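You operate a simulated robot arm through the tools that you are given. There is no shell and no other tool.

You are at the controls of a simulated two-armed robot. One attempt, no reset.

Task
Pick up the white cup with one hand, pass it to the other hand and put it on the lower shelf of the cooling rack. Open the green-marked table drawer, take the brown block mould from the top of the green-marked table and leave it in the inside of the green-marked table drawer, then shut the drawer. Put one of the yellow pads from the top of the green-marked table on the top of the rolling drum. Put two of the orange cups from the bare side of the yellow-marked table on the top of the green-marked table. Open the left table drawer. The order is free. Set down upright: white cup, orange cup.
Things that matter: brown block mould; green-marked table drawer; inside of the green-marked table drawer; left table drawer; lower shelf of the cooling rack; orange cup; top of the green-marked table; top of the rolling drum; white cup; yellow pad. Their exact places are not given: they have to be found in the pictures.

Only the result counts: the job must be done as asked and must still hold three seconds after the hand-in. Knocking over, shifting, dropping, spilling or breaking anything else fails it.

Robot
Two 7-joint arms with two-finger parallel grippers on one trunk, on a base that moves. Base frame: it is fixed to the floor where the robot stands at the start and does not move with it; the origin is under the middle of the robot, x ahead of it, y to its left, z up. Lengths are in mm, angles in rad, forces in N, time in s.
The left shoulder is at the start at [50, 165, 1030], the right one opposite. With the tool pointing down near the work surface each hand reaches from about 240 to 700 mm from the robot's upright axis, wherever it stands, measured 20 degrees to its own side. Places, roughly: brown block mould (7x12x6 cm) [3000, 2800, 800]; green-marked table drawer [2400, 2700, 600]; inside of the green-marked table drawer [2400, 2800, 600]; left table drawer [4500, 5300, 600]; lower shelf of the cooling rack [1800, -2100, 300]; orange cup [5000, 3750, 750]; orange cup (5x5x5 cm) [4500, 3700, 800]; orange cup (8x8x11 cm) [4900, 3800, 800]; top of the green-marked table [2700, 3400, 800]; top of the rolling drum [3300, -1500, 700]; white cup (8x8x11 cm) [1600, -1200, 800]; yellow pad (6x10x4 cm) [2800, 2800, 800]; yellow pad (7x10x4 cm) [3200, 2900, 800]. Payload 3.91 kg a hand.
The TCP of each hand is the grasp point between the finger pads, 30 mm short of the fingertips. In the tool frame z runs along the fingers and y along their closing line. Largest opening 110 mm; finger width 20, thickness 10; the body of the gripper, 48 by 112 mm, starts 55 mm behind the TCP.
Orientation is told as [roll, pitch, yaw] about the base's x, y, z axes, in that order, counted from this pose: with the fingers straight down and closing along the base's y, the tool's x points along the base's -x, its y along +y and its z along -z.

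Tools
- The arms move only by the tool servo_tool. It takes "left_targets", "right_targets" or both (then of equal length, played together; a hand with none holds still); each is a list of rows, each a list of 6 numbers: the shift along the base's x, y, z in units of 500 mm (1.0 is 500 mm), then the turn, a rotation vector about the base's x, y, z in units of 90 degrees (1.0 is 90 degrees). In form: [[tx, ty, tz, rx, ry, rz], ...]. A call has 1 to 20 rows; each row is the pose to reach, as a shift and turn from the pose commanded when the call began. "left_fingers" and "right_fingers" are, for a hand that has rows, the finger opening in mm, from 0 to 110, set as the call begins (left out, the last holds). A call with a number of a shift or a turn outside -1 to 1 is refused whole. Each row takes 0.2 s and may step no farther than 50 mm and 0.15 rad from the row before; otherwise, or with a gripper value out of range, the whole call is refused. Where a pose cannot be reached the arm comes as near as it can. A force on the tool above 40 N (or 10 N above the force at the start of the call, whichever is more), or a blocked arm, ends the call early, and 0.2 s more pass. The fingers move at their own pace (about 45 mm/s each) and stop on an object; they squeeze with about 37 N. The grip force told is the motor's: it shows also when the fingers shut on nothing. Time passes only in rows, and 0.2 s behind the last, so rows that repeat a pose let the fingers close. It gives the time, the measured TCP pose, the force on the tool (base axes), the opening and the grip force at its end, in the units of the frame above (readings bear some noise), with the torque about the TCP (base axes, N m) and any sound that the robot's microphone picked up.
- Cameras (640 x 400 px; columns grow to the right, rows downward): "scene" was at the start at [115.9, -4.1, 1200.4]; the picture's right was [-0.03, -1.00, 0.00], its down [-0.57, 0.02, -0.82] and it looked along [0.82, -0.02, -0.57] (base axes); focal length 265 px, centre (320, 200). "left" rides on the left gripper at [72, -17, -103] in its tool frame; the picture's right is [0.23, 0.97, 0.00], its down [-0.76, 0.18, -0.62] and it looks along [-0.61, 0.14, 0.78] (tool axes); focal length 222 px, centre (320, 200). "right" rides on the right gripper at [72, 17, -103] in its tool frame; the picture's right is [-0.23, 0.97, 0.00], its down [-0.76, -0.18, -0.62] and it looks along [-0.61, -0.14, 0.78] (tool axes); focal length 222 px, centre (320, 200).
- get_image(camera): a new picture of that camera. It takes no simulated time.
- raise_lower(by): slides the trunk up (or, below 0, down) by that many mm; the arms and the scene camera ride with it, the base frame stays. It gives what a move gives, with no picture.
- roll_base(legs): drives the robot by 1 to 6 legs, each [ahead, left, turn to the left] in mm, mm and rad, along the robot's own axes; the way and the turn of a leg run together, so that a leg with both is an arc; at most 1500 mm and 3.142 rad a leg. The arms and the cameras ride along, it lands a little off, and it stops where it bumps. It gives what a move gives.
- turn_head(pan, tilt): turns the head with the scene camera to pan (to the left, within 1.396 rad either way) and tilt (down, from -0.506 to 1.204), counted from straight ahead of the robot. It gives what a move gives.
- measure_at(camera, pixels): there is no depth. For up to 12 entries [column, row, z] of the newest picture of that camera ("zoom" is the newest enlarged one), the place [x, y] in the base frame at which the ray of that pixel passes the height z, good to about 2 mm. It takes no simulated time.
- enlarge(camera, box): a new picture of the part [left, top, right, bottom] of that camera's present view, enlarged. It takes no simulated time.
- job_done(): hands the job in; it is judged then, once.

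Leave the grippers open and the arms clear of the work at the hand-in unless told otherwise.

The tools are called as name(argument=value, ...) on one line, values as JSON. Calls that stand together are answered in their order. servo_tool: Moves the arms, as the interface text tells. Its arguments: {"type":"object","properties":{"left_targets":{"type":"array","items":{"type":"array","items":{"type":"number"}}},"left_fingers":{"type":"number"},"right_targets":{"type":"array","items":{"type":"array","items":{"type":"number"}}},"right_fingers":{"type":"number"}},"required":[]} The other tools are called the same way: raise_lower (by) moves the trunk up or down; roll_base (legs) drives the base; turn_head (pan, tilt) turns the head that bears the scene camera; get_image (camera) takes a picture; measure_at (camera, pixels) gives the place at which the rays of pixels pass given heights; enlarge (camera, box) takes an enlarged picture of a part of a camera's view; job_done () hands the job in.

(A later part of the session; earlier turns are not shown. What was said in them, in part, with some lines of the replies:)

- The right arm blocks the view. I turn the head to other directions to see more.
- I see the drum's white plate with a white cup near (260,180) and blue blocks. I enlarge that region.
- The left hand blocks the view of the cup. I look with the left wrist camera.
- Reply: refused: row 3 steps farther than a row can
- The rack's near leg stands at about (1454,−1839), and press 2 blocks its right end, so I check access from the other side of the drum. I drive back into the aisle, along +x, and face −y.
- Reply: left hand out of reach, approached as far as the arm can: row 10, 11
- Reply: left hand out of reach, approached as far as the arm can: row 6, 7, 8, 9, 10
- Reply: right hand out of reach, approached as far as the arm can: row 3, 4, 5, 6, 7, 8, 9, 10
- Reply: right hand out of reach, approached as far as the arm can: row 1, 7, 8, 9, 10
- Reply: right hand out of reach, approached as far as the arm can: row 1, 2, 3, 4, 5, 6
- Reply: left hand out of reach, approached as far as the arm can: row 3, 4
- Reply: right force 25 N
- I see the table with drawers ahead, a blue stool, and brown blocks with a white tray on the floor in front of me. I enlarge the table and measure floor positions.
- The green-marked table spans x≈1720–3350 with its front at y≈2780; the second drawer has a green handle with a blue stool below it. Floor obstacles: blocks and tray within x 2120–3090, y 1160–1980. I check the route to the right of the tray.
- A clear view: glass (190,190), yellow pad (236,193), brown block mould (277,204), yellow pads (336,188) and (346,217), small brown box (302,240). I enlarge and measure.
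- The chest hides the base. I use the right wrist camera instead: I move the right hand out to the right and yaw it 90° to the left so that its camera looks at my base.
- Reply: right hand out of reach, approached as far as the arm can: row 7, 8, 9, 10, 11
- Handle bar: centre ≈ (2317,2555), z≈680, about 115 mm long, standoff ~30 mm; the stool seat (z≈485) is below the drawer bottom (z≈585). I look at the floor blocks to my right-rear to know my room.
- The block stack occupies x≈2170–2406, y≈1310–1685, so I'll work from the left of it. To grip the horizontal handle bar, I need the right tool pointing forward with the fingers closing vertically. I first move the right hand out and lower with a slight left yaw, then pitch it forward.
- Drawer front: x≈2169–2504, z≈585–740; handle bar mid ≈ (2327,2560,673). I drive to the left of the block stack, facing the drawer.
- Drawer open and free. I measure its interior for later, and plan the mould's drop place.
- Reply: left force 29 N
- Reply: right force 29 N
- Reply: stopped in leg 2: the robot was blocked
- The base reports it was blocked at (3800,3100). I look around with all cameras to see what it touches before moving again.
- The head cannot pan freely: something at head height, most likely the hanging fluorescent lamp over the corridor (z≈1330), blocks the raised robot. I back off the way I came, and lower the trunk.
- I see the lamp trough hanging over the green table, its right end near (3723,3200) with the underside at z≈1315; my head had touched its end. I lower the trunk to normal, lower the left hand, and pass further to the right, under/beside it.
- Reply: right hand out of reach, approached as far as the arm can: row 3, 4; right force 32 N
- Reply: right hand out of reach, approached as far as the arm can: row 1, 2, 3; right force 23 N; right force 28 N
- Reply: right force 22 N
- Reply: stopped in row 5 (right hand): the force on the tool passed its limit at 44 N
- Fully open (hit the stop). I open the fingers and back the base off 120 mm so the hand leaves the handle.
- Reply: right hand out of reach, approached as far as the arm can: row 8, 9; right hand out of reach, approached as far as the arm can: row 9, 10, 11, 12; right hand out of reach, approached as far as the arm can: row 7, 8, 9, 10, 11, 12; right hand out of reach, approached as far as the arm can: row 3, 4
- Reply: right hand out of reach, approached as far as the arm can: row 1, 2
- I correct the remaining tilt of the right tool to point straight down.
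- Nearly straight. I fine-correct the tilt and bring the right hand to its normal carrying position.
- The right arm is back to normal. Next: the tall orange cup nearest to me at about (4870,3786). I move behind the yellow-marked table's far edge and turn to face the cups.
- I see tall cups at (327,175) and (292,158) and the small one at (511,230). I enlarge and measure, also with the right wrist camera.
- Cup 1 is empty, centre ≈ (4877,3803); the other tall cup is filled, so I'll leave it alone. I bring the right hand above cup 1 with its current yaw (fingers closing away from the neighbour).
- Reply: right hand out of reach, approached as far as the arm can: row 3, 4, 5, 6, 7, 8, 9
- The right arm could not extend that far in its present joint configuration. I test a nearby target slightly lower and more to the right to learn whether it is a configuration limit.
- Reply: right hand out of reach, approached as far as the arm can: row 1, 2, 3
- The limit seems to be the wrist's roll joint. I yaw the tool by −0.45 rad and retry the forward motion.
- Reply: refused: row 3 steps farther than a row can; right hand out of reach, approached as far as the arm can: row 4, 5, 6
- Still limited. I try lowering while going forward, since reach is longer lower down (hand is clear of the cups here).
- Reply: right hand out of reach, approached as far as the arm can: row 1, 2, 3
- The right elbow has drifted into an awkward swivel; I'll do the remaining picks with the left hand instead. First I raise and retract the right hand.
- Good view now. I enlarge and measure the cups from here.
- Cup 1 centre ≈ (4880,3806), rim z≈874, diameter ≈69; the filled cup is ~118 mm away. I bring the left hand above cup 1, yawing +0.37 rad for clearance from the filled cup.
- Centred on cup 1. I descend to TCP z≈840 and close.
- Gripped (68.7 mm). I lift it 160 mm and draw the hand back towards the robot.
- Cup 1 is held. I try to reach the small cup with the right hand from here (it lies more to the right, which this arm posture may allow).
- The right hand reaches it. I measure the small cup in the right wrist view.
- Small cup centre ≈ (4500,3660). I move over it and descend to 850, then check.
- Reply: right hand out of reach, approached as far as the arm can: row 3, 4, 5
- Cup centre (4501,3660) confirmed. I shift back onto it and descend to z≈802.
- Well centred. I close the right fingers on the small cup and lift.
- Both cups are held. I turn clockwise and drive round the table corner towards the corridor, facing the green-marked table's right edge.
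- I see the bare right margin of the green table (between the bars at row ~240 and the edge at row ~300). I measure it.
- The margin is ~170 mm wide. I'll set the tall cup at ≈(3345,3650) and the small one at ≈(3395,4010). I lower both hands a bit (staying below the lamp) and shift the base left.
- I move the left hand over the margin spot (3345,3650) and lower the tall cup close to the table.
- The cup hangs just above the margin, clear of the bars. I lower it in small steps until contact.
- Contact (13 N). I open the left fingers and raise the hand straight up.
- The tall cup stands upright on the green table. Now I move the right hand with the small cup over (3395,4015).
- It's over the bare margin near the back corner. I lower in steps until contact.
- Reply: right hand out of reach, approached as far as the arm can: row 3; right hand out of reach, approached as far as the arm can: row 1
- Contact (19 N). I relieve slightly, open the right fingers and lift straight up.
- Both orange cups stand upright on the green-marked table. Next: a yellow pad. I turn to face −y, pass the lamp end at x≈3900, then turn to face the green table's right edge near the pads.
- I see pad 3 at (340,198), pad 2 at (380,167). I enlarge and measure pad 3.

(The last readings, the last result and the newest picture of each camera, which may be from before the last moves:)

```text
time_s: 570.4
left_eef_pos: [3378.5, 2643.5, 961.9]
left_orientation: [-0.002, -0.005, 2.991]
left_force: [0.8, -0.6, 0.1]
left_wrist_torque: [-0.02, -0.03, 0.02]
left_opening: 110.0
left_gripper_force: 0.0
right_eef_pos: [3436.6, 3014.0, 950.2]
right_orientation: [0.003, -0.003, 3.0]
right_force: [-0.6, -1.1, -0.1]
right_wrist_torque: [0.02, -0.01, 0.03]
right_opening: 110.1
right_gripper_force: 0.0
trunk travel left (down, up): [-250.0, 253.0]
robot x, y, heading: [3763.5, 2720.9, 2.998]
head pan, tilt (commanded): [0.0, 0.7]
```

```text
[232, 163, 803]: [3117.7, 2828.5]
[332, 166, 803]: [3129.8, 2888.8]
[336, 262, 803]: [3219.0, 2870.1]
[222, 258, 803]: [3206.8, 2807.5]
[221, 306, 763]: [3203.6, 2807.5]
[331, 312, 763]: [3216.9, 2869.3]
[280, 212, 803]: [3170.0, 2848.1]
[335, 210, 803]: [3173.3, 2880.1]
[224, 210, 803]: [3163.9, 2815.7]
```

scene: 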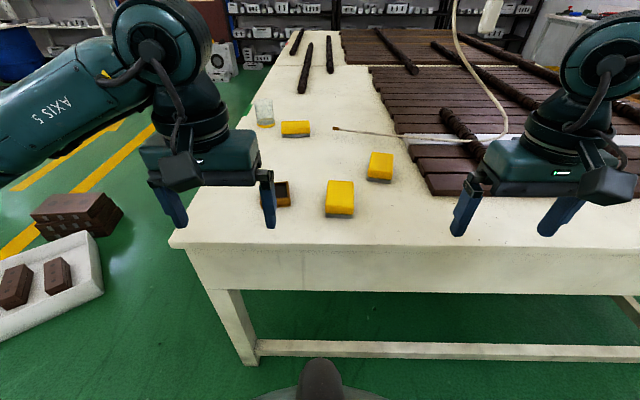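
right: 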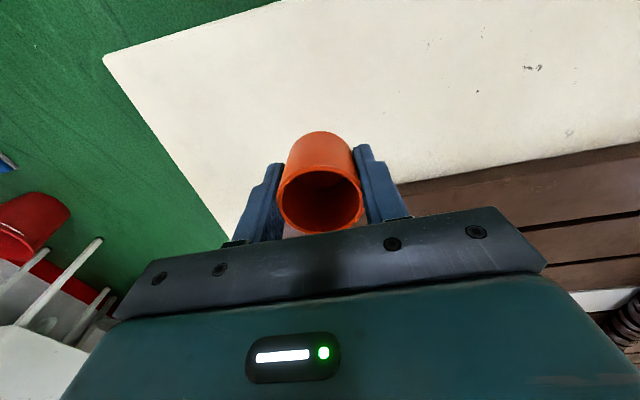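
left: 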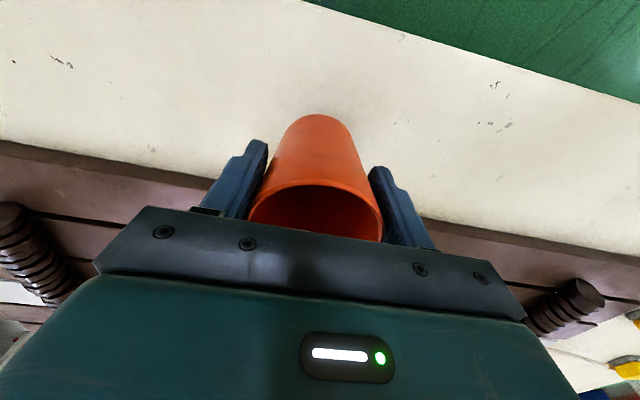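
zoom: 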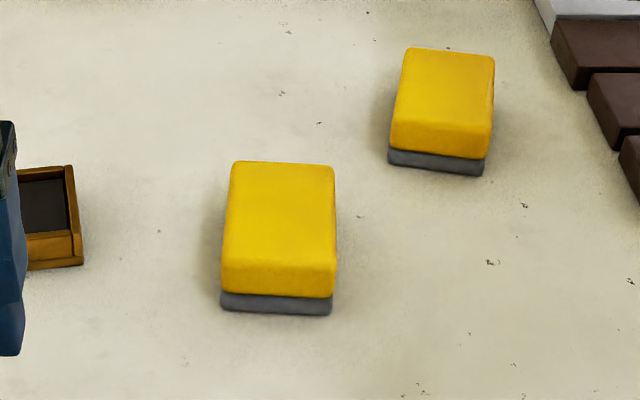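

Pad 3: centre ≈ (3168,2849), top z≈803, ~62 mm wide. Before turning slightly right (so the left hand can reach it), I check where my right elbow is relative to the lamp.

turn_head(pan=-1.0, tilt=0.1)

get_image(camera="scene")

```text
time_s: 571.6
left_eef_pos: [3378.7, 2644.9, 961.1]
left_orientation: [-0.002, -0.004, 2.99]
left_force: [0.3, -0.3, -0.3]
left_wrist_torque: [-0.04, 0.01, -0.03]
left_opening: 109.9
left_gripper_force: 0.0
right_eef_pos: [3437.2, 3013.1, 951.1]
right_orientation: [0.002, -0.003, 2.998]
right_force: [0.3, 0.5, 0.0]
right_wrist_torque: [0.0, 0.01, -0.01]
right_opening: 110.1
right_gripper_force: 0.1
trunk travel left (down, up): [-250.0, 253.0]
robot x, y, heading: [3763.2, 2718.2, 2.995]
head pan, tilt (commanded): [-1.0, 0.099]
```

```text
taken
```

scene: 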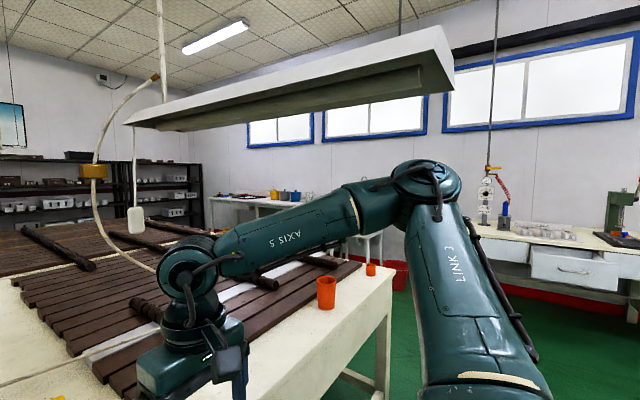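

The lamp underside is ~90 mm above the elbow, so a small turn is safe. I turn right by 0.25 rad and bring the left hand over the pad.

roll_base(legs=[[0, 0, -0.245]])

turn_head(pan=0.2, tilt=0.7)

get_image(camera="scene")

```text
time_s: 572.9
left_eef_pos: [3372.1, 2739.6, 961.4]
left_orientation: [-0.001, -0.006, 2.745]
left_force: [0.4, -0.5, 0.3]
left_wrist_torque: [0.01, -0.04, -0.01]
left_opening: 109.9
left_gripper_force: 0.0
right_eef_pos: [3517.8, 3083.3, 950.9]
right_orientation: [0.001, -0.003, 2.753]
right_force: [-0.1, 0.1, -0.6]
right_wrist_torque: [0.02, -0.01, 0.01]
right_opening: 110.0
right_gripper_force: 0.0
trunk travel left (down, up): [-250.0, 253.0]
robot x, y, heading: [3764.0, 2716.3, 2.755]
head pan, tilt (commanded): [-1.0, 0.099]
```

```text
time_s: 574.3
left_eef_pos: [3372.9, 2738.9, 961.1]
left_orientation: [-0.001, -0.005, 2.745]
left_force: [-0.9, -0.4, 0.6]
left_wrist_torque: [0.03, 0.0, 0.04]
left_opening: 109.8
left_gripper_force: 0.0
right_eef_pos: [3518.1, 3082.2, 950.9]
right_orientation: [0.001, -0.004, 2.755]
right_force: [0.3, 0.5, 0.0]
right_wrist_torque: [0.01, 0.0, 0.02]
right_opening: 110.1
right_gripper_force: 0.0
trunk travel left (down, up): [-250.0, 253.0]
robot x, y, heading: [3764.2, 2716.2, 2.755]
head pan, tilt (commanded): [0.201, 0.7]
```

```text
taken
```

scene: 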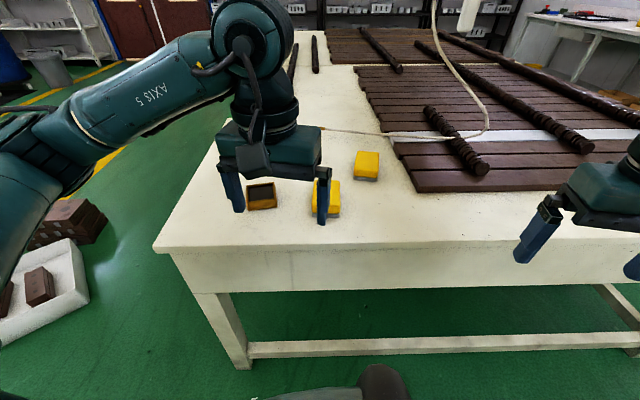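

servo_tool(left_targets=[[-0.068, 0.037, 0, 0, 0, 0.02], [-0.136, 0.073, 0, 0, 0, 0.04], [-0.204, 0.11, 0, 0, 0, 0.06], [-0.272, 0.147, 0, 0, 0, 0.085], [-0.34, 0.183, 0, 0, 0, 0.105], [-0.408, 0.219, 0, 0, 0, 0.127], [-0.408, 0.219, -0.06, 0, 0, 0.127], [-0.408, 0.219, -0.12, 0, 0, 0.127], [-0.408, 0.219, -0.12, 0, 0, 0.127]], left_fingers=110)

get_image(camera="left")

```text
time_s: 576.3
left_eef_pos: [3169.0, 2848.0, 902.2]
left_orientation: [-0.001, -0.005, 2.944]
left_force: [0.2, -0.5, 0.1]
left_wrist_torque: [-0.02, 0.01, 0.0]
left_opening: 110.1
left_gripper_force: 0.0
right_eef_pos: [3517.0, 3084.0, 950.5]
right_orientation: [0.002, -0.003, 2.754]
right_force: [0.6, -0.1, 0.6]
right_wrist_torque: [0.0, -0.01, -0.02]
right_opening: 110.1
right_gripper_force: 0.0
trunk travel left (down, up): [-250.0, 253.0]
robot x, y, heading: [3760.3, 2715.7, 2.753]
head pan, tilt (commanded): [0.201, 0.7]
```

```text
taken
```

left: 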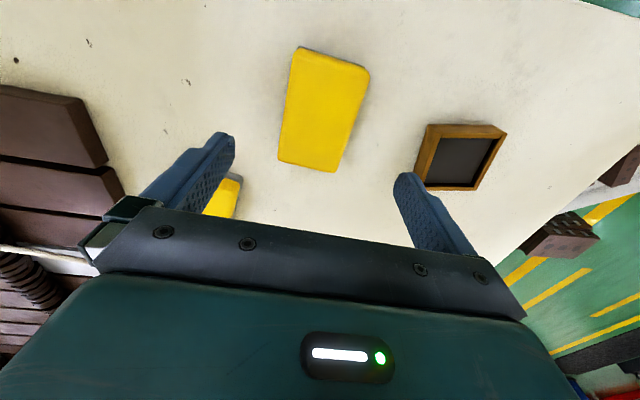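

measure_at(camera="left", pixels=[[298, 47, 803], [370, 70, 803], [336, 172, 803], [278, 160, 803]])

```text
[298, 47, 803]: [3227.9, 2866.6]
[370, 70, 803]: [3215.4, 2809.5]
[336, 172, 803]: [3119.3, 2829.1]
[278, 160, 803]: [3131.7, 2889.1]
```

The pad lies centred under the hand. I descend to z≈800 and close.

servo_tool(left_targets=[[0.006, 0.001, -0.06, 0, 0, 0], [0.006, 0.001, -0.12, 0, 0, 0], [0.006, 0.001, -0.18, 0, 0, 0], [0.006, 0.001, -0.204, 0, 0, 0], [0.006, 0.001, -0.204, 0, 0, 0]])

servo_tool(left_targets=[[0, 0, 0, 0, 0, 0], [0, 0, 0, 0, 0, 0], [0, 0, 0, 0, 0, 0], [0, 0, 0, 0, 0, 0], [0, 0, 0, 0, 0, 0], [0, 0, 0, 0, 0, 0]], left_fingers=35)

get_image(camera="left")

```text
time_s: 577.5
left_eef_pos: [3171.4, 2849.4, 799.7]
left_orientation: [-0.001, -0.006, 2.948]
left_force: [0.9, 0.2, -0.3]
left_wrist_torque: [0.0, -0.04, 0.04]
left_opening: 109.8
left_gripper_force: 0.0
right_eef_pos: [3517.3, 3083.4, 950.9]
right_orientation: [0.001, -0.003, 2.754]
right_force: [-0.1, -0.1, 0.0]
right_wrist_torque: [0.02, -0.03, 0.02]
right_opening: 109.9
right_gripper_force: 0.1
trunk travel left (down, up): [-250.0, 253.0]
robot x, y, heading: [3760.2, 2717.5, 2.753]
head pan, tilt (commanded): [0.201, 0.7]
```

```text
time_s: 578.9
left_eef_pos: [3171.3, 2849.8, 799.4]
left_orientation: [-0.004, -0.006, 2.945]
left_force: [-0.3, 0.0, 0.4]
left_wrist_torque: [-0.02, 0.02, -0.05]
left_opening: 64.9
left_gripper_force: 36.7
right_eef_pos: [3517.1, 3082.6, 950.1]
right_orientation: [0.002, -0.005, 2.755]
right_force: [0.0, 0.4, 0.2]
right_wrist_torque: [0.01, 0.04, -0.01]
right_opening: 110.3
right_gripper_force: 0.3
trunk travel left (down, up): [-250.0, 253.0]
robot x, y, heading: [3758.8, 2720.2, 2.757]
head pan, tilt (commanded): [0.201, 0.7]
```

```text
taken
```

left: 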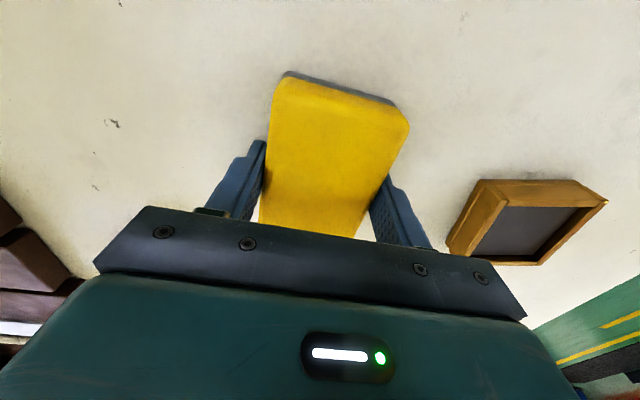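

Gripped at 64.9 mm. I lift the pad and draw it back towards the robot.

servo_tool(left_targets=[[0, 0, 0.04, 0, 0, 0], [0, 0, 0.1, 0, 0, 0], [0, 0, 0.17, 0, 0, 0], [0, 0, 0.24, 0, 0, 0], [0, 0, 0.3, 0, 0, 0], [0.06, -0.02, 0.34, 0, 0, -0.02], [0.13, -0.05, 0.36, 0, 0, -0.04], [0.2, -0.08, 0.38, 0, 0, -0.06], [0.27, -0.11, 0.4, 0, 0, -0.08], [0.34, -0.14, 0.4, 0, 0, -0.1], [0.41, -0.17, 0.4, 0, 0, -0.127]])

get_image(camera="scene")

get_image(camera="left")

```text
time_s: 581.3
left_eef_pos: [3376.8, 2764.3, 999.8]
left_orientation: [-0.002, -0.005, 2.748]
left_force: [0.0, 0.5, -1.2]
left_wrist_torque: [-0.04, 0.03, -0.01]
left_opening: 64.5
left_gripper_force: 37.1
right_eef_pos: [3517.5, 3083.7, 950.8]
right_orientation: [0.002, -0.003, 2.754]
right_force: [0.0, -0.4, 0.4]
right_wrist_torque: [0.01, -0.02, 0.01]
right_opening: 109.9
right_gripper_force: 0.0
trunk travel left (down, up): [-250.0, 253.0]
robot x, y, heading: [3760.6, 2716.9, 2.758]
head pan, tilt (commanded): [0.201, 0.7]
```

```text
taken
```

scene: 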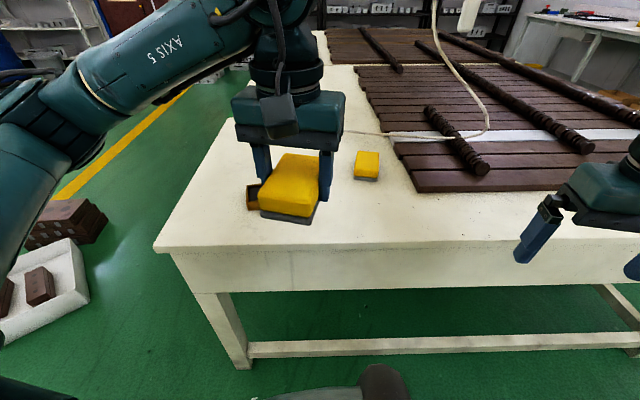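

```text
taken
```

left: 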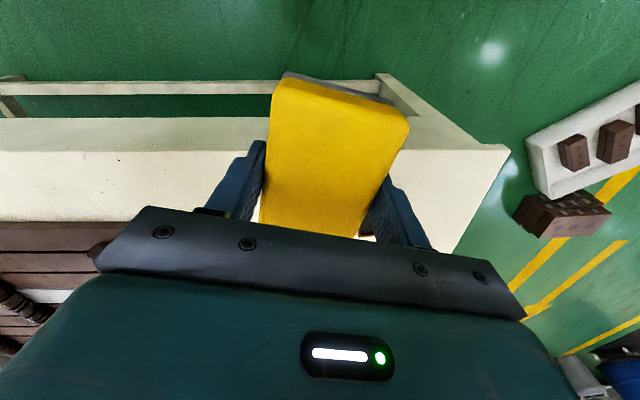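

The pad is held firmly. I turn towards −y and drive down between the tables to the aisle, towards the rolling drum.

roll_base(legs=[[0, 0, 1.955], [367, -120, 0], [1050, -40, 0], [1400, -90, 0], [250, -10, 0]])

turn_head(pan=0.0, tilt=0.5)

get_image(camera="scene")

```text
time_s: 601.4
left_eef_pos: [3543.8, -729.4, 999.0]
left_orientation: [-0.001, -0.005, -1.603]
left_force: [0.6, 0.0, -1.0]
left_wrist_torque: [0.05, 0.0, -0.01]
left_opening: 64.7
left_gripper_force: 36.8
right_eef_pos: [3196.7, -709.4, 949.9]
right_orientation: [0.001, -0.004, -1.597]
right_force: [0.9, -0.7, -0.7]
right_wrist_torque: [-0.01, 0.0, 0.0]
right_opening: 109.9
right_gripper_force: 0.1
trunk travel left (down, up): [-250.0, 253.0]
robot x, y, heading: [3452.8, -349.3, -1.596]
head pan, tilt (commanded): [0.201, 0.7]
```

```text
time_s: 602.2
left_eef_pos: [3545.1, -728.6, 998.9]
left_orientation: [-0.001, -0.005, -1.604]
left_force: [0.6, 0.3, -0.6]
left_wrist_torque: [0.01, 0.04, 0.01]
left_opening: 64.7
left_gripper_force: 37.3
right_eef_pos: [3196.5, -708.7, 951.1]
right_orientation: [0.002, -0.003, -1.597]
right_force: [-0.9, -0.5, -0.5]
right_wrist_torque: [-0.02, 0.02, -0.02]
right_opening: 110.0
right_gripper_force: 0.1
trunk travel left (down, up): [-250.0, 253.0]
robot x, y, heading: [3453.5, -352.7, -1.595]
head pan, tilt (commanded): [0.0, 0.499]
```

```text
taken
```

scene: 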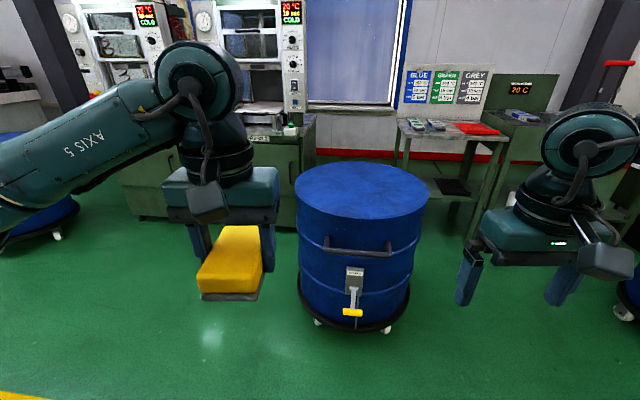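

The rolling drum is ahead: a handle and a yellow pedal face the aisle. I enlarge and measure its top.

enlarge(camera="scene", box=[270, 140, 450, 340])

measure_at(camera="scene", pixels=[[296, 190, 700], [428, 195, 700], [362, 162, 700], [360, 217, 700], [362, 190, 700], [300, 300, 0], [410, 312, 0], [352, 333, 0], [353, 312, 150], [390, 250, 550], [326, 248, 550]])

```text
2.00 times, centred on (360, 240) of scene
```

zoom: 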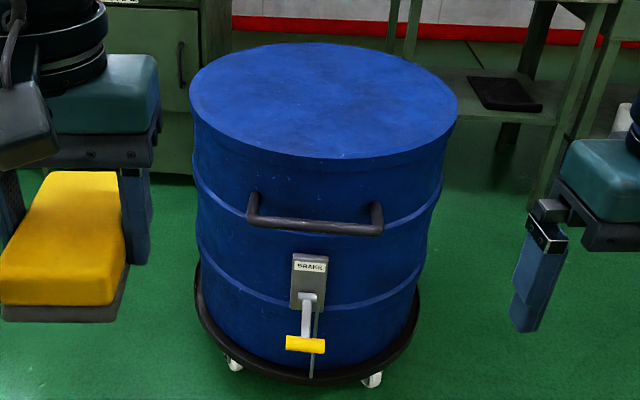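

```text
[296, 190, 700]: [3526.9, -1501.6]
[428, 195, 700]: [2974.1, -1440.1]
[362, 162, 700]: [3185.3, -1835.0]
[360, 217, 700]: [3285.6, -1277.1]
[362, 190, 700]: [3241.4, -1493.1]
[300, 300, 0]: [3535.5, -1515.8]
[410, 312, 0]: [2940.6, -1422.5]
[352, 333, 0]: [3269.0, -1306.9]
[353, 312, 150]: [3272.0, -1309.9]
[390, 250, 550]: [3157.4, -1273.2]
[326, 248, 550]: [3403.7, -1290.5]
```

The drum top (z≈700) is centred near (3255,−1545). I'll lay the pad at about (3270,−1450), and stand at (3184,−868), leaving distance to the brake pedal.

roll_base(legs=[[522, -256, 0]])

turn_head(pan=0.0, tilt=0.8)

get_image(camera="scene")

get_image(camera="left")

```text
time_s: 605.3
left_eef_pos: [3291.7, -1216.0, 998.8]
left_orientation: [-0.002, -0.003, -1.598]
left_force: [0.1, -0.7, -1.1]
left_wrist_torque: [-0.03, 0.0, 0.01]
left_opening: 64.5
left_gripper_force: 36.6
right_eef_pos: [2943.1, -1198.0, 950.5]
right_orientation: [0.0, -0.004, -1.592]
right_force: [-0.6, 0.7, 0.3]
right_wrist_torque: [-0.01, -0.01, 0.0]
right_opening: 110.1
right_gripper_force: 0.0
trunk travel left (down, up): [-250.0, 253.0]
robot x, y, heading: [3197.4, -835.7, -1.594]
head pan, tilt (commanded): [0.0, 0.499]
stopped in leg 1: the robot was blocked; the commanded pose is now the measured one
```

```text
time_s: 606.1
left_eef_pos: [3291.4, -1216.8, 998.1]
left_orientation: [-0.002, -0.005, -1.599]
left_force: [-0.3, 0.6, -1.3]
left_wrist_torque: [0.02, -0.01, 0.01]
left_opening: 64.7
left_gripper_force: 37.5
right_eef_pos: [2943.6, -1197.4, 951.3]
right_orientation: [0.001, -0.003, -1.592]
right_force: [-0.1, 0.2, -0.6]
right_wrist_torque: [0.0, 0.03, -0.04]
right_opening: 110.0
right_gripper_force: 0.0
trunk travel left (down, up): [-250.0, 253.0]
robot x, y, heading: [3193.9, -839.0, -1.588]
head pan, tilt (commanded): [0.0, 0.799]
```

```text
taken
```

scene: 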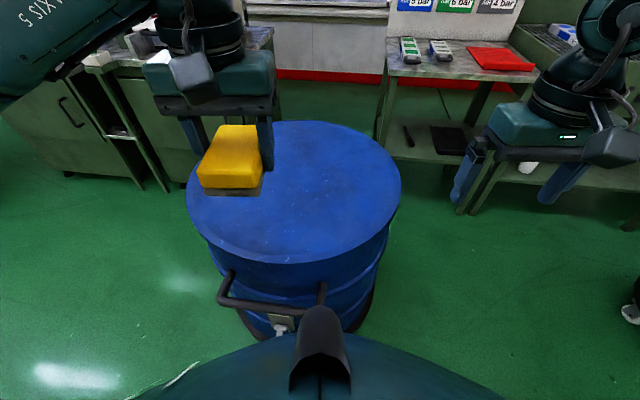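

```text
taken
```

left: 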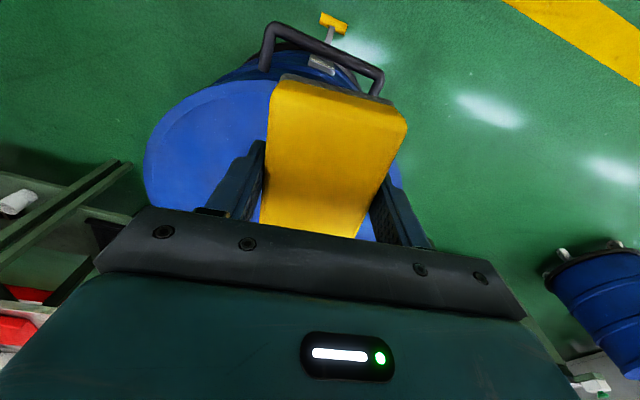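

The base reports it was blocked just before the final spot, probably by the drum's handle/pedal. I check the drum's present position and those parts.

measure_at(camera="left", pixels=[[334, 22, 150], [334, 22, 200], [322, 32, 550], [270, 60, 560], [378, 85, 560], [145, 165, 700]])

measure_at(camera="scene", pixels=[[187, 190, 700], [400, 190, 700], [295, 121, 700], [285, 262, 700], [220, 290, 560], [322, 290, 560], [225, 300, 540]])

```text
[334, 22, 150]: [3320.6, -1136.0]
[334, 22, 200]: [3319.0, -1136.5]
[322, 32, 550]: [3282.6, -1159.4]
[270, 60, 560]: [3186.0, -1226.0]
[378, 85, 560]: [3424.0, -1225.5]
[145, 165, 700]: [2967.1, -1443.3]
```

```text
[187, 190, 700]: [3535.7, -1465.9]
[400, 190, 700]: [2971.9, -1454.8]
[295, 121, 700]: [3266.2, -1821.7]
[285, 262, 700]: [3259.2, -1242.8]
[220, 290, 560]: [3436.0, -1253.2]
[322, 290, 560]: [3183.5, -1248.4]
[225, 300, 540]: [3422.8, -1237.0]
```

The brake pedal sticks out to about (3320,−1136); my base touched it or came right up to it. I back off 120 mm and check the drum's condition.

roll_base(legs=[[-120, 0, 0]])

turn_head(pan=0.0, tilt=0.8)

get_image(camera="scene")

get_image(camera="left")

```text
time_s: 607.3
left_eef_pos: [3293.4, -1098.3, 998.2]
left_orientation: [-0.001, -0.005, -1.6]
left_force: [-0.1, 0.2, -0.5]
left_wrist_torque: [0.0, 0.0, -0.03]
left_opening: 64.5
left_gripper_force: 37.1
right_eef_pos: [2945.4, -1080.8, 950.5]
right_orientation: [0.002, -0.005, -1.59]
right_force: [0.9, 0.6, -0.3]
right_wrist_torque: [-0.02, -0.02, -0.02]
right_opening: 109.9
right_gripper_force: 0.0
trunk travel left (down, up): [-250.0, 253.0]
robot x, y, heading: [3197.4, -724.8, -1.59]
head pan, tilt (commanded): [0.0, 0.799]
```

```text
time_s: 607.9
left_eef_pos: [3294.8, -1099.1, 997.5]
left_orientation: [-0.002, -0.004, -1.6]
left_force: [-0.2, 0.3, -1.0]
left_wrist_torque: [0.03, -0.01, -0.01]
left_opening: 64.5
left_gripper_force: 36.7
right_eef_pos: [2946.0, -1080.3, 950.7]
right_orientation: [0.001, -0.005, -1.59]
right_force: [-0.7, -0.4, -0.5]
right_wrist_torque: [0.02, 0.0, 0.01]
right_opening: 109.9
right_gripper_force: 0.0
trunk travel left (down, up): [-250.0, 253.0]
robot x, y, heading: [3199.1, -723.2, -1.594]
head pan, tilt (commanded): [0.0, 0.799]
```

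```text
taken
```

scene: 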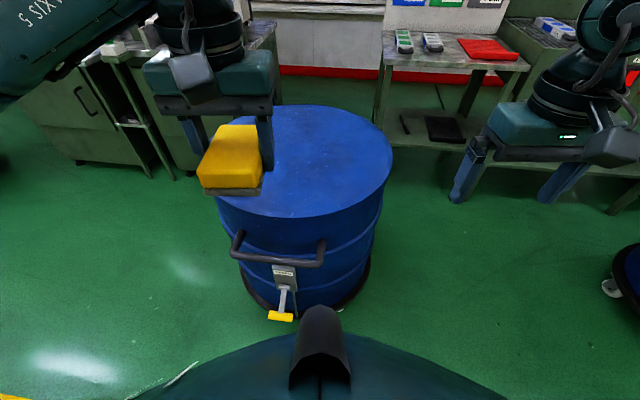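

```text
taken
```

left: 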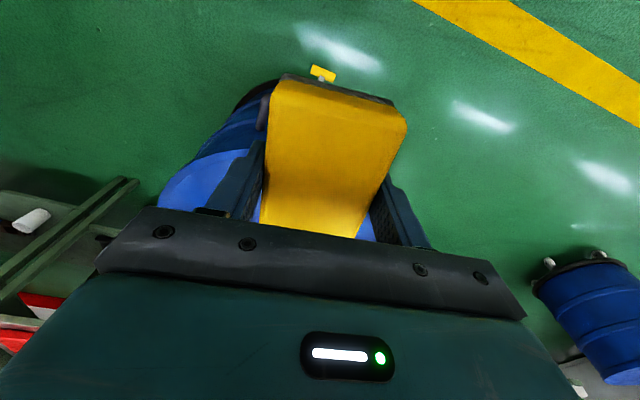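

enlarge(camera="scene", box=[190, 90, 410, 340])

measure_at(camera="scene", pixels=[[213, 170, 720], [393, 148, 720], [310, 105, 720], [300, 218, 720], [281, 316, 150], [285, 275, 400], [248, 300, 100], [370, 260, 100]])

measure_at(camera="left", pixels=[[321, 73, 150], [321, 73, 250], [321, 73, 100]])

```text
1.60 times, centred on (300, 215) of scene
```

zoom: 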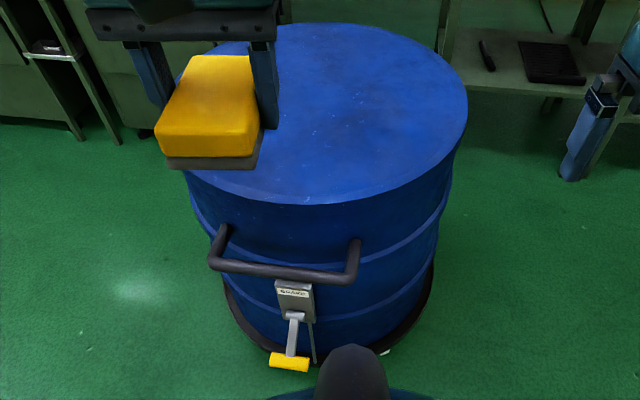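

```text
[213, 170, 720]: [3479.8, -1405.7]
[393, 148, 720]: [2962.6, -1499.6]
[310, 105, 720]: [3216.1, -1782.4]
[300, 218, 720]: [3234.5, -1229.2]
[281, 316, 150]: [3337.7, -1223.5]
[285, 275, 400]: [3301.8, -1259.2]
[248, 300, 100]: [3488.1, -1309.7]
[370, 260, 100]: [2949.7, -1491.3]
```

```text
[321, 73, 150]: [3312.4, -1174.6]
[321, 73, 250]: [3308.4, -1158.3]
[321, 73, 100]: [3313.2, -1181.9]
```

The pedal grip is at about (3308,−1145), z≈360, unchanged as far as I can tell, and the drum's outline is where it was. From slightly further back my left hand can still reach well onto the drum top. I move ahead just 45 mm (staying ~390 mm from the pedal) and extend the hand over the top.

roll_base(legs=[[45, 0, 0]])

servo_tool(left_targets=[[-0.003, -0.08, 0, 0, 0, 0], [-0.006, -0.16, 0, 0, 0, 0], [-0.01, -0.24, -0.02, 0, 0, 0], [-0.014, -0.32, -0.06, 0, 0, 0], [-0.018, -0.4, -0.12, 0, 0, 0], [-0.022, -0.48, -0.18, 0, 0, 0], [-0.022, -0.48, -0.26, 0, 0, 0], [-0.022, -0.48, -0.34, 0, 0, 0], [-0.022, -0.48, -0.34, 0, 0, 0]])

get_image(camera="scene")

get_image(camera="left")

```text
time_s: 608.8
left_eef_pos: [3293.5, -1144.1, 998.2]
left_orientation: [-0.003, -0.005, -1.6]
left_force: [0.0, -0.5, -1.6]
left_wrist_torque: [0.02, 0.03, -0.02]
left_opening: 64.4
left_gripper_force: 36.6
right_eef_pos: [2944.9, -1126.9, 951.2]
right_orientation: [0.002, -0.002, -1.591]
right_force: [-0.1, -0.3, 0.0]
right_wrist_torque: [0.02, 0.0, -0.01]
right_opening: 109.9
right_gripper_force: 0.0
trunk travel left (down, up): [-250.0, 253.0]
robot x, y, heading: [3196.2, -768.5, -1.589]
head pan, tilt (commanded): [0.0, 0.799]
```

```text
time_s: 610.8
left_eef_pos: [3281.8, -1384.9, 828.4]
left_orientation: [-0.003, -0.005, -1.599]
left_force: [0.2, -0.6, -1.1]
left_wrist_torque: [-0.02, 0.02, 0.0]
left_opening: 64.7
left_gripper_force: 36.7
right_eef_pos: [2943.9, -1125.7, 952.1]
right_orientation: [0.003, -0.005, -1.59]
right_force: [-0.1, -0.1, -0.2]
right_wrist_torque: [0.01, -0.01, -0.02]
right_opening: 109.8
right_gripper_force: 0.0
trunk travel left (down, up): [-250.0, 253.0]
robot x, y, heading: [3198.3, -761.5, -1.589]
head pan, tilt (commanded): [0.0, 0.799]
```

```text
taken
```

scene: 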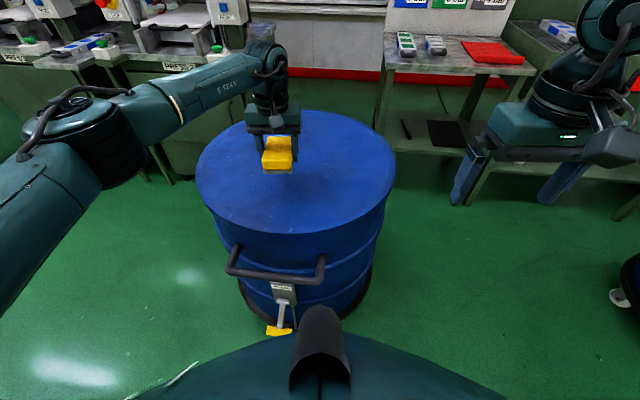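

```text
taken
```

left: 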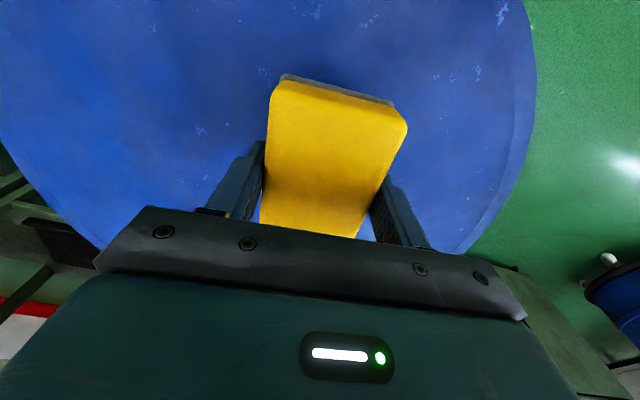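

The pad hangs well inside the drum top. I lower to TCP z≈765, then in small steps.

servo_tool(left_targets=[[0, 0, -0.04, 0, 0, 0], [0, 0, -0.08, 0, 0, 0], [0, 0, -0.116, 0, 0, 0], [0, 0, -0.116, 0, 0, 0]])

servo_tool(left_targets=[[0, 0, -0.008, 0, 0, 0], [0, 0, -0.012, 0, 0, 0]])

servo_tool(left_targets=[[0, 0, -0.007, 0, 0, 0]])

servo_tool(left_targets=[[0, 0, -0.007, 0, 0, 0]])

```text
time_s: 611.8
left_eef_pos: [3283.2, -1383.6, 771.0]
left_orientation: [-0.002, -0.004, -1.6]
left_force: [0.2, -0.2, -0.5]
left_wrist_torque: [0.01, 0.01, 0.03]
left_opening: 64.5
left_gripper_force: 36.6
right_eef_pos: [2946.0, -1126.0, 950.8]
right_orientation: [0.002, -0.004, -1.588]
right_force: [-0.2, -0.5, 0.1]
right_wrist_torque: [-0.02, 0.02, -0.01]
right_opening: 110.1
right_gripper_force: 0.0
trunk travel left (down, up): [-250.0, 253.0]
robot x, y, heading: [3199.2, -768.0, -1.587]
head pan, tilt (commanded): [0.0, 0.799]
```

```text
time_s: 612.4
left_eef_pos: [3281.9, -1383.4, 765.1]
left_orientation: [-0.002, -0.004, -1.599]
left_force: [0.0, 0.7, 0.2]
left_wrist_torque: [0.0, 0.01, 0.01]
left_opening: 64.5
left_gripper_force: 37.1
right_eef_pos: [2946.2, -1125.3, 950.5]
right_orientation: [0.001, -0.006, -1.589]
right_force: [0.4, -0.4, 0.1]
right_wrist_torque: [0.0, 0.0, 0.05]
right_opening: 110.1
right_gripper_force: 0.0
trunk travel left (down, up): [-250.0, 253.0]
robot x, y, heading: [3200.5, -767.8, -1.587]
head pan, tilt (commanded): [0.0, 0.799]
```

```text
time_s: 612.8
left_eef_pos: [3283.0, -1384.0, 761.1]
left_orientation: [-0.001, -0.003, -1.599]
left_force: [0.7, 0.2, -1.4]
left_wrist_torque: [0.03, 0.01, 0.01]
left_opening: 64.7
left_gripper_force: 36.5
right_eef_pos: [2944.9, -1126.0, 950.6]
right_orientation: [0.002, -0.002, -1.59]
right_force: [0.0, -0.4, 0.5]
right_wrist_torque: [-0.02, -0.01, 0.03]
right_opening: 109.9
right_gripper_force: 0.1
trunk travel left (down, up): [-250.0, 253.0]
robot x, y, heading: [3201.7, -768.3, -1.593]
head pan, tilt (commanded): [0.0, 0.799]
```

```text
time_s: 613.2
left_eef_pos: [3281.6, -1385.2, 756.9]
left_orientation: [-0.001, -0.005, -1.599]
left_force: [0.5, 0.1, -1.6]
left_wrist_torque: [0.0, 0.01, -0.02]
left_opening: 64.6
left_gripper_force: 36.7
right_eef_pos: [2944.9, -1126.2, 949.9]
right_orientation: [0.001, -0.005, -1.591]
right_force: [-0.3, -1.1, -0.3]
right_wrist_torque: [0.0, -0.02, 0.0]
right_opening: 110.2
right_gripper_force: 0.1
trunk travel left (down, up): [-250.0, 253.0]
robot x, y, heading: [3198.6, -768.1, -1.592]
head pan, tilt (commanded): [0.0, 0.799]
```

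No contact yet. I continue down in 3.5 mm steps.

servo_tool(left_targets=[[0, 0, -0.007, 0, 0, 0]])

servo_tool(left_targets=[[0, 0, -0.007, 0, 0, 0]])

servo_tool(left_targets=[[0, 0, -0.007, 0, 0, 0]])

get_image(camera="left")

```text
time_s: 613.6
left_eef_pos: [3283.1, -1384.1, 756.2]
left_orientation: [0.0, -0.008, -1.599]
left_force: [-0.3, 1.5, 6.0]
left_wrist_torque: [0.0, -0.25, 0.06]
left_opening: 64.6
left_gripper_force: 37.0
right_eef_pos: [2943.6, -1125.5, 951.2]
right_orientation: [0.001, -0.005, -1.589]
right_force: [0.4, 1.0, 0.6]
right_wrist_torque: [0.01, -0.02, 0.02]
right_opening: 110.2
right_gripper_force: 0.1
trunk travel left (down, up): [-250.0, 253.0]
robot x, y, heading: [3201.4, -766.9, -1.589]
head pan, tilt (commanded): [0.0, 0.799]
```

```text
time_s: 614.0
left_eef_pos: [3281.9, -1383.9, 755.0]
left_orientation: [-0.002, -0.01, -1.599]
left_force: [2.1, -1.1, 25.9]
left_wrist_torque: [1.22, -0.47, -0.11]
left_opening: 64.6
left_gripper_force: 37.1
right_eef_pos: [2944.7, -1124.9, 951.3]
right_orientation: [0.001, -0.006, -1.59]
right_force: [-0.1, -0.2, 0.3]
right_wrist_torque: [0.01, 0.02, 0.01]
right_opening: 109.8
right_gripper_force: 0.1
trunk travel left (down, up): [-250.0, 253.0]
robot x, y, heading: [3199.5, -766.0, -1.588]
head pan, tilt (commanded): [0.0, 0.799]
```

```text
time_s: 614.5
left_eef_pos: [3282.2, -1384.2, 755.3]
left_orientation: [-0.004, -0.016, -1.597]
left_force: [1.7, 5.0, 14.9]
left_wrist_torque: [0.51, -0.38, 0.08]
left_opening: 64.6
left_gripper_force: 37.0
right_eef_pos: [2944.6, -1123.3, 950.6]
right_orientation: [0.002, -0.006, -1.59]
right_force: [-0.2, 0.2, 0.8]
right_wrist_torque: [-0.02, 0.02, -0.01]
right_opening: 109.9
right_gripper_force: 0.0
trunk travel left (down, up): [-250.0, 253.0]
robot x, y, heading: [3203.2, -767.5, -1.587]
head pan, tilt (commanded): [0.0, 0.799]
stopped in row 1 (left hand): the force on the tool passed its limit at 41 N (the readings are from after the stop); the commanded pose is now the measured one
```

```text
taken
```

left: 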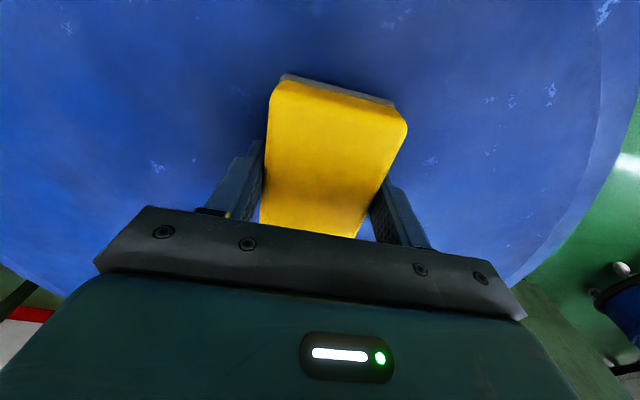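

The pad rests on the drum top (z≈719). I relieve the pressure, open the fingers and lift the hand straight up.

servo_tool(left_targets=[[0, 0, 0.004, 0, 0, 0], [0, 0, 0.004, 0, 0, 0]])

servo_tool(left_targets=[[0, 0, 0, 0, 0, 0], [0, 0, 0, 0, 0, 0], [0, 0, 0, 0, 0, 0], [0, 0, 0, 0, 0, 0], [0, 0, 0, 0, 0, 0], [0, 0, 0.04, 0, 0, 0], [0, 0, 0.1, 0, 0, 0], [0, 0, 0.18, 0, 0, 0], [0, 0, 0.26, 0, 0, 0], [0, 0, 0.34, 0, 0, 0], [0, 0.06, 0.4, 0, 0, 0], [0, 0.14, 0.42, 0, 0, 0], [0, 0.22, 0.42, 0, 0, 0], [0, 0.3, 0.42, 0, 0, 0], [0, 0.38, 0.42, 0, 0, 0]], left_fingers=110)

get_image(camera="scene")

```text
time_s: 615.1
left_eef_pos: [3281.6, -1385.8, 756.7]
left_orientation: [-0.005, -0.014, -1.6]
left_force: [-0.4, 7.1, 10.4]
left_wrist_torque: [-0.16, -0.21, 0.1]
left_opening: 64.5
left_gripper_force: 37.2
right_eef_pos: [2944.6, -1125.6, 952.3]
right_orientation: [0.001, -0.005, -1.59]
right_force: [-0.1, 0.6, -0.1]
right_wrist_torque: [0.03, -0.01, 0.0]
right_opening: 109.9
right_gripper_force: 0.0
trunk travel left (down, up): [-250.0, 253.0]
robot x, y, heading: [3196.1, -766.1, -1.588]
head pan, tilt (commanded): [0.0, 0.799]
```

```text
time_s: 618.4
left_eef_pos: [3281.6, -1194.4, 964.6]
left_orientation: [-0.001, -0.012, -1.596]
left_force: [-0.7, -0.5, -0.7]
left_wrist_torque: [0.01, 0.01, -0.03]
left_opening: 110.2
left_gripper_force: 0.2
right_eef_pos: [2944.3, -1126.1, 950.3]
right_orientation: [0.001, -0.002, -1.59]
right_force: [0.3, 0.3, 0.3]
right_wrist_torque: [-0.01, 0.0, -0.01]
right_opening: 110.1
right_gripper_force: 0.1
trunk travel left (down, up): [-250.0, 253.0]
robot x, y, heading: [3199.2, -765.2, -1.591]
head pan, tilt (commanded): [0.0, 0.799]
```

```text
taken
```

scene: 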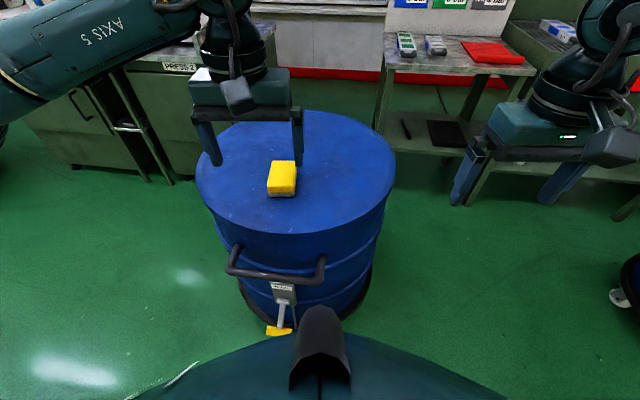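

The pad lies on the drum top. I back away to my earlier viewpoint to verify that the drum and its brake lever are as before.

roll_base(legs=[[-410, 0, 0], [0, 245, 0]])

turn_head(pan=0.0, tilt=0.5)

get_image(camera="scene")

enlarge(camera="scene", box=[270, 140, 450, 340])

```text
time_s: 623.2
left_eef_pos: [3537.8, -791.4, 965.5]
left_orientation: [-0.004, -0.013, -1.593]
left_force: [-0.9, 0.2, 0.8]
left_wrist_torque: [0.03, 0.02, 0.01]
left_opening: 110.2
left_gripper_force: 0.1
right_eef_pos: [3199.3, -724.7, 949.3]
right_orientation: [0.002, -0.003, -1.586]
right_force: [-0.7, 0.0, -0.5]
right_wrist_torque: [0.03, -0.01, 0.0]
right_opening: 109.9
right_gripper_force: 0.1
trunk travel left (down, up): [-250.0, 253.0]
robot x, y, heading: [3451.2, -361.0, -1.584]
head pan, tilt (commanded): [0.0, 0.799]
```

```text
time_s: 624.0
left_eef_pos: [3537.7, -790.5, 964.5]
left_orientation: [0.0, -0.012, -1.595]
left_force: [0.1, -0.3, -1.0]
left_wrist_torque: [-0.01, -0.02, 0.02]
left_opening: 110.2
left_gripper_force: 0.0
right_eef_pos: [3199.0, -723.5, 950.9]
right_orientation: [0.002, -0.004, -1.587]
right_force: [0.3, -0.1, -0.1]
right_wrist_torque: [0.02, -0.01, 0.0]
right_opening: 110.1
right_gripper_force: 0.1
trunk travel left (down, up): [-250.0, 253.0]
robot x, y, heading: [3446.8, -363.2, -1.587]
head pan, tilt (commanded): [0.0, 0.499]
```

```text
taken
```

scene: 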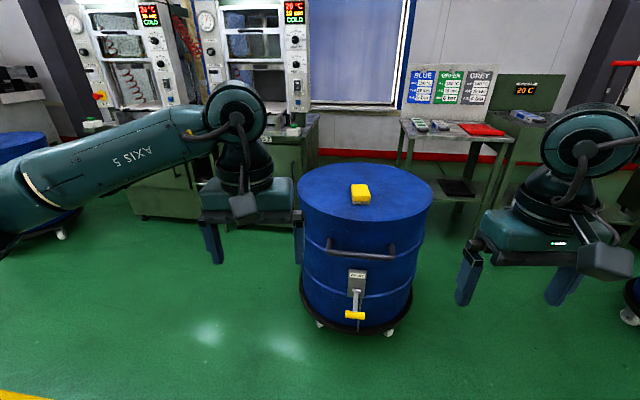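

```text
2.00 times, centred on (360, 240) of scene
```

zoom: 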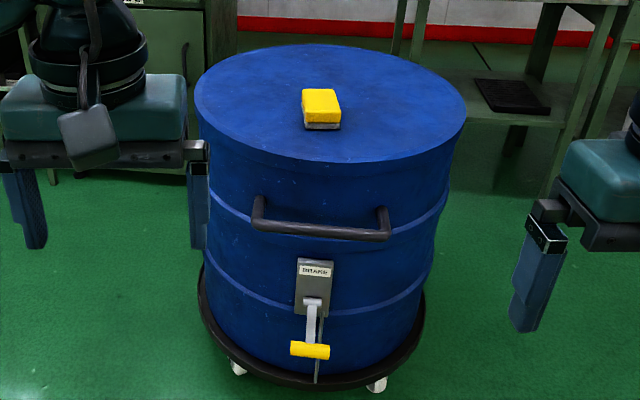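

The drum, handle and brake lever sit exactly as before, and the pad is on top. I take a last look towards the cooling rack to confirm the white cup.

turn_head(pan=-0.65, tilt=0.4)

get_image(camera="scene")

enlarge(camera="scene", box=[180, 60, 440, 260])

```text
time_s: 625.1
left_eef_pos: [3537.7, -791.0, 964.8]
left_orientation: [-0.001, -0.01, -1.595]
left_force: [-0.6, -0.7, -0.4]
left_wrist_torque: [-0.01, -0.02, 0.01]
left_opening: 110.0
left_gripper_force: 0.1
right_eef_pos: [3198.9, -724.6, 952.3]
right_orientation: [0.001, -0.004, -1.585]
right_force: [-0.1, 0.7, 0.3]
right_wrist_torque: [0.01, -0.01, 0.02]
right_opening: 110.0
right_gripper_force: 0.1
trunk travel left (down, up): [-250.0, 253.0]
robot x, y, heading: [3452.5, -361.8, -1.585]
head pan, tilt (commanded): [-0.649, 0.4]
```

```text
taken
```

scene: 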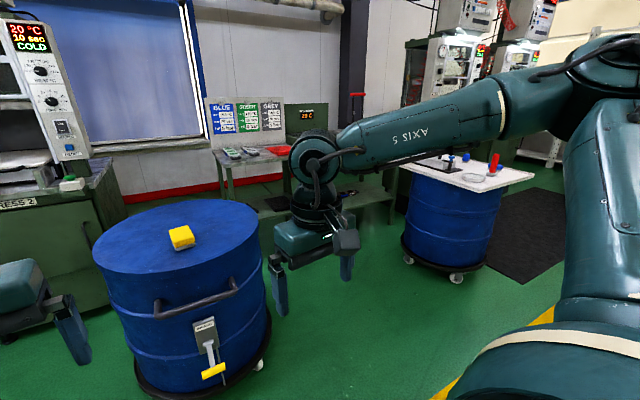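

```text
2.00 times, centred on (310, 160) of scene
```

zoom: 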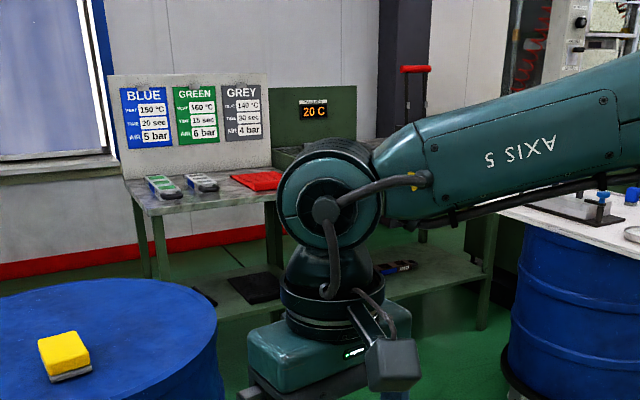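

The right wrist hides the shelf. I move 750 mm to the right along the aisle and look again.

roll_base(legs=[[0, -750, 0]])

turn_head(pan=-0.1, tilt=0.4)

get_image(camera="scene")

enlarge(camera="scene", box=[300, 60, 500, 240])

```text
time_s: 632.1
left_eef_pos: [2783.1, -780.6, 963.8]
left_orientation: [-0.002, -0.012, -1.591]
left_force: [0.5, 0.1, 0.9]
left_wrist_torque: [0.01, -0.02, 0.01]
left_opening: 109.9
left_gripper_force: 0.0
right_eef_pos: [2446.1, -713.7, 951.4]
right_orientation: [0.002, -0.003, -1.584]
right_force: [-0.1, 0.1, 0.7]
right_wrist_torque: [0.03, -0.02, 0.0]
right_opening: 109.9
right_gripper_force: 0.0
trunk travel left (down, up): [-250.0, 253.0]
robot x, y, heading: [2699.0, -353.3, -1.588]
head pan, tilt (commanded): [-0.649, 0.4]
```

```text
time_s: 633.1
left_eef_pos: [2784.7, -780.2, 964.5]
left_orientation: [-0.002, -0.013, -1.592]
left_force: [0.0, -0.8, -0.1]
left_wrist_torque: [0.01, 0.01, -0.03]
left_opening: 109.8
left_gripper_force: 0.0
right_eef_pos: [2447.0, -713.4, 950.3]
right_orientation: [0.002, -0.004, -1.584]
right_force: [0.0, 0.4, -0.3]
right_wrist_torque: [0.05, -0.03, 0.02]
right_opening: 110.0
right_gripper_force: 0.0
trunk travel left (down, up): [-250.0, 253.0]
robot x, y, heading: [2695.9, -350.5, -1.589]
head pan, tilt (commanded): [-0.099, 0.4]
```

```text
taken
```

scene: 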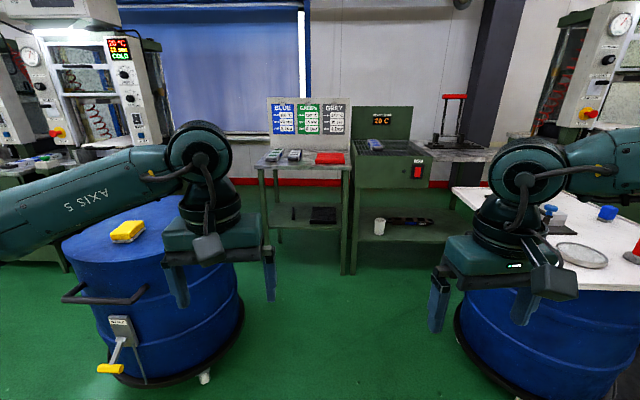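

```text
2.22 times, centred on (400, 150) of scene
```

zoom: 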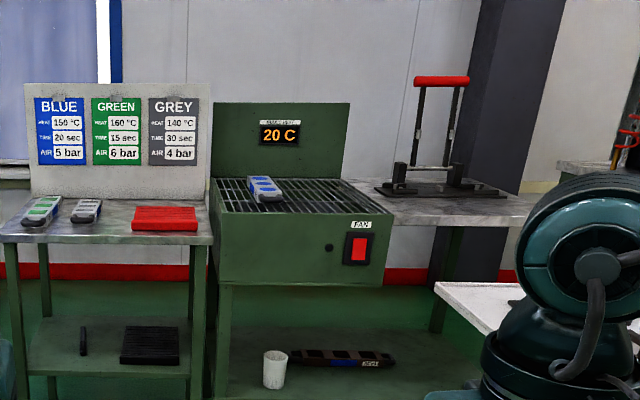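

The white cup stands upright on the rack's lower shelf. As a last check I turn round and look at the green-marked table.

roll_base(legs=[[0, 0, 3.1]])

turn_head(pan=-0.1, tilt=0.3)

enlarge(camera="scene", box=[170, 80, 410, 230])

enlarge(camera="scene", box=[330, 60, 570, 210])

```text
time_s: 640.8
left_eef_pos: [2619.2, 76.6, 964.6]
left_orientation: [-0.002, -0.012, 1.534]
left_force: [0.1, -0.2, -0.2]
left_wrist_torque: [-0.02, 0.02, 0.02]
left_opening: 110.0
left_gripper_force: 0.0
right_eef_pos: [2954.0, 3.9, 950.1]
right_orientation: [0.003, -0.003, 1.542]
right_force: [0.6, -0.4, -0.1]
right_wrist_torque: [-0.04, 0.01, 0.01]
right_opening: 110.2
right_gripper_force: 0.0
trunk travel left (down, up): [-250.0, 253.0]
robot x, y, heading: [2698.1, -352.0, 1.544]
head pan, tilt (commanded): [-0.099, 0.4]
```

```text
time_s: 641.5
left_eef_pos: [2618.2, 76.0, 965.2]
left_orientation: [-0.002, -0.01, 1.534]
left_force: [0.3, 0.6, 0.6]
left_wrist_torque: [-0.02, 0.01, -0.01]
left_opening: 109.6
left_gripper_force: 0.0
right_eef_pos: [2954.8, 5.2, 951.0]
right_orientation: [0.002, -0.002, 1.543]
right_force: [0.5, 0.0, 0.3]
right_wrist_torque: [0.01, 0.0, -0.04]
right_opening: 110.0
right_gripper_force: 0.0
trunk travel left (down, up): [-250.0, 253.0]
robot x, y, heading: [2699.3, -354.6, 1.543]
head pan, tilt (commanded): [-0.099, 0.3]
```

```text
2.67 times, centred on (290, 155) of scene
```

zoom: 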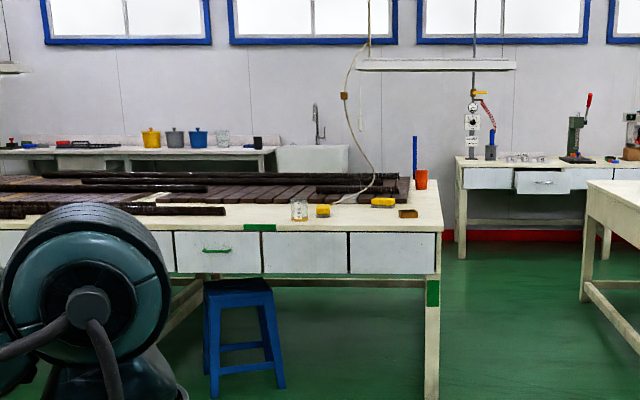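

```text
2.67 times, centred on (450, 135) of scene
```

zoom: 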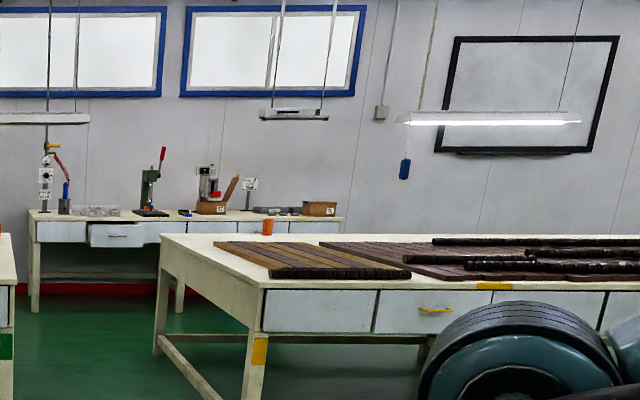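

Everything checks out: the green drawer is shut with the mould inside, and the orange cup in view stands on the green-marked table (I saw the small one upright earlier). The left table drawer is open, the pad is on the rolling drum, and the white cup is on the rack's lower shelf. Both grippers are open and the arms are clear. I hand in the job.

job_done()

```text
The job is handed in.
```

I handed the job in with every part done. I checked each one with the cameras, though the outcome of the judging wasn't shown to me.

- **White cup:** picked up with the left hand, passed to the right, and standing upright on the lower shelf of the cooling rack.
- **Green-marked table drawer:** opened, the brown block mould laid inside, and shut again against its stop.
- **Yellow pad:** one pad is lying on top of the rolling drum.
- **Orange cups:** the empty tall cup and the small one stand upright on the green-marked table. I left the third one because it was filled. In the last look the small cup was hidden from view, but I had seen it upright after setting it down.
- **Left table drawer:** pulled out to its stop. I took this to be the left of the two handled drawers in the table against the wall.

**Two contacts while driving:** both stopped the base early.
- **Lamp:** my head touched the end of the hanging lamp over the green-marked table. In later pictures it hangs level.
- **Rolling drum:** the base stopped right up against the drum, most likely at its brake pedal. A later comparison showed no movement of the drum or the brake lever that I could see.

Both grippers were open and the arms clear of the work at the hand-in.
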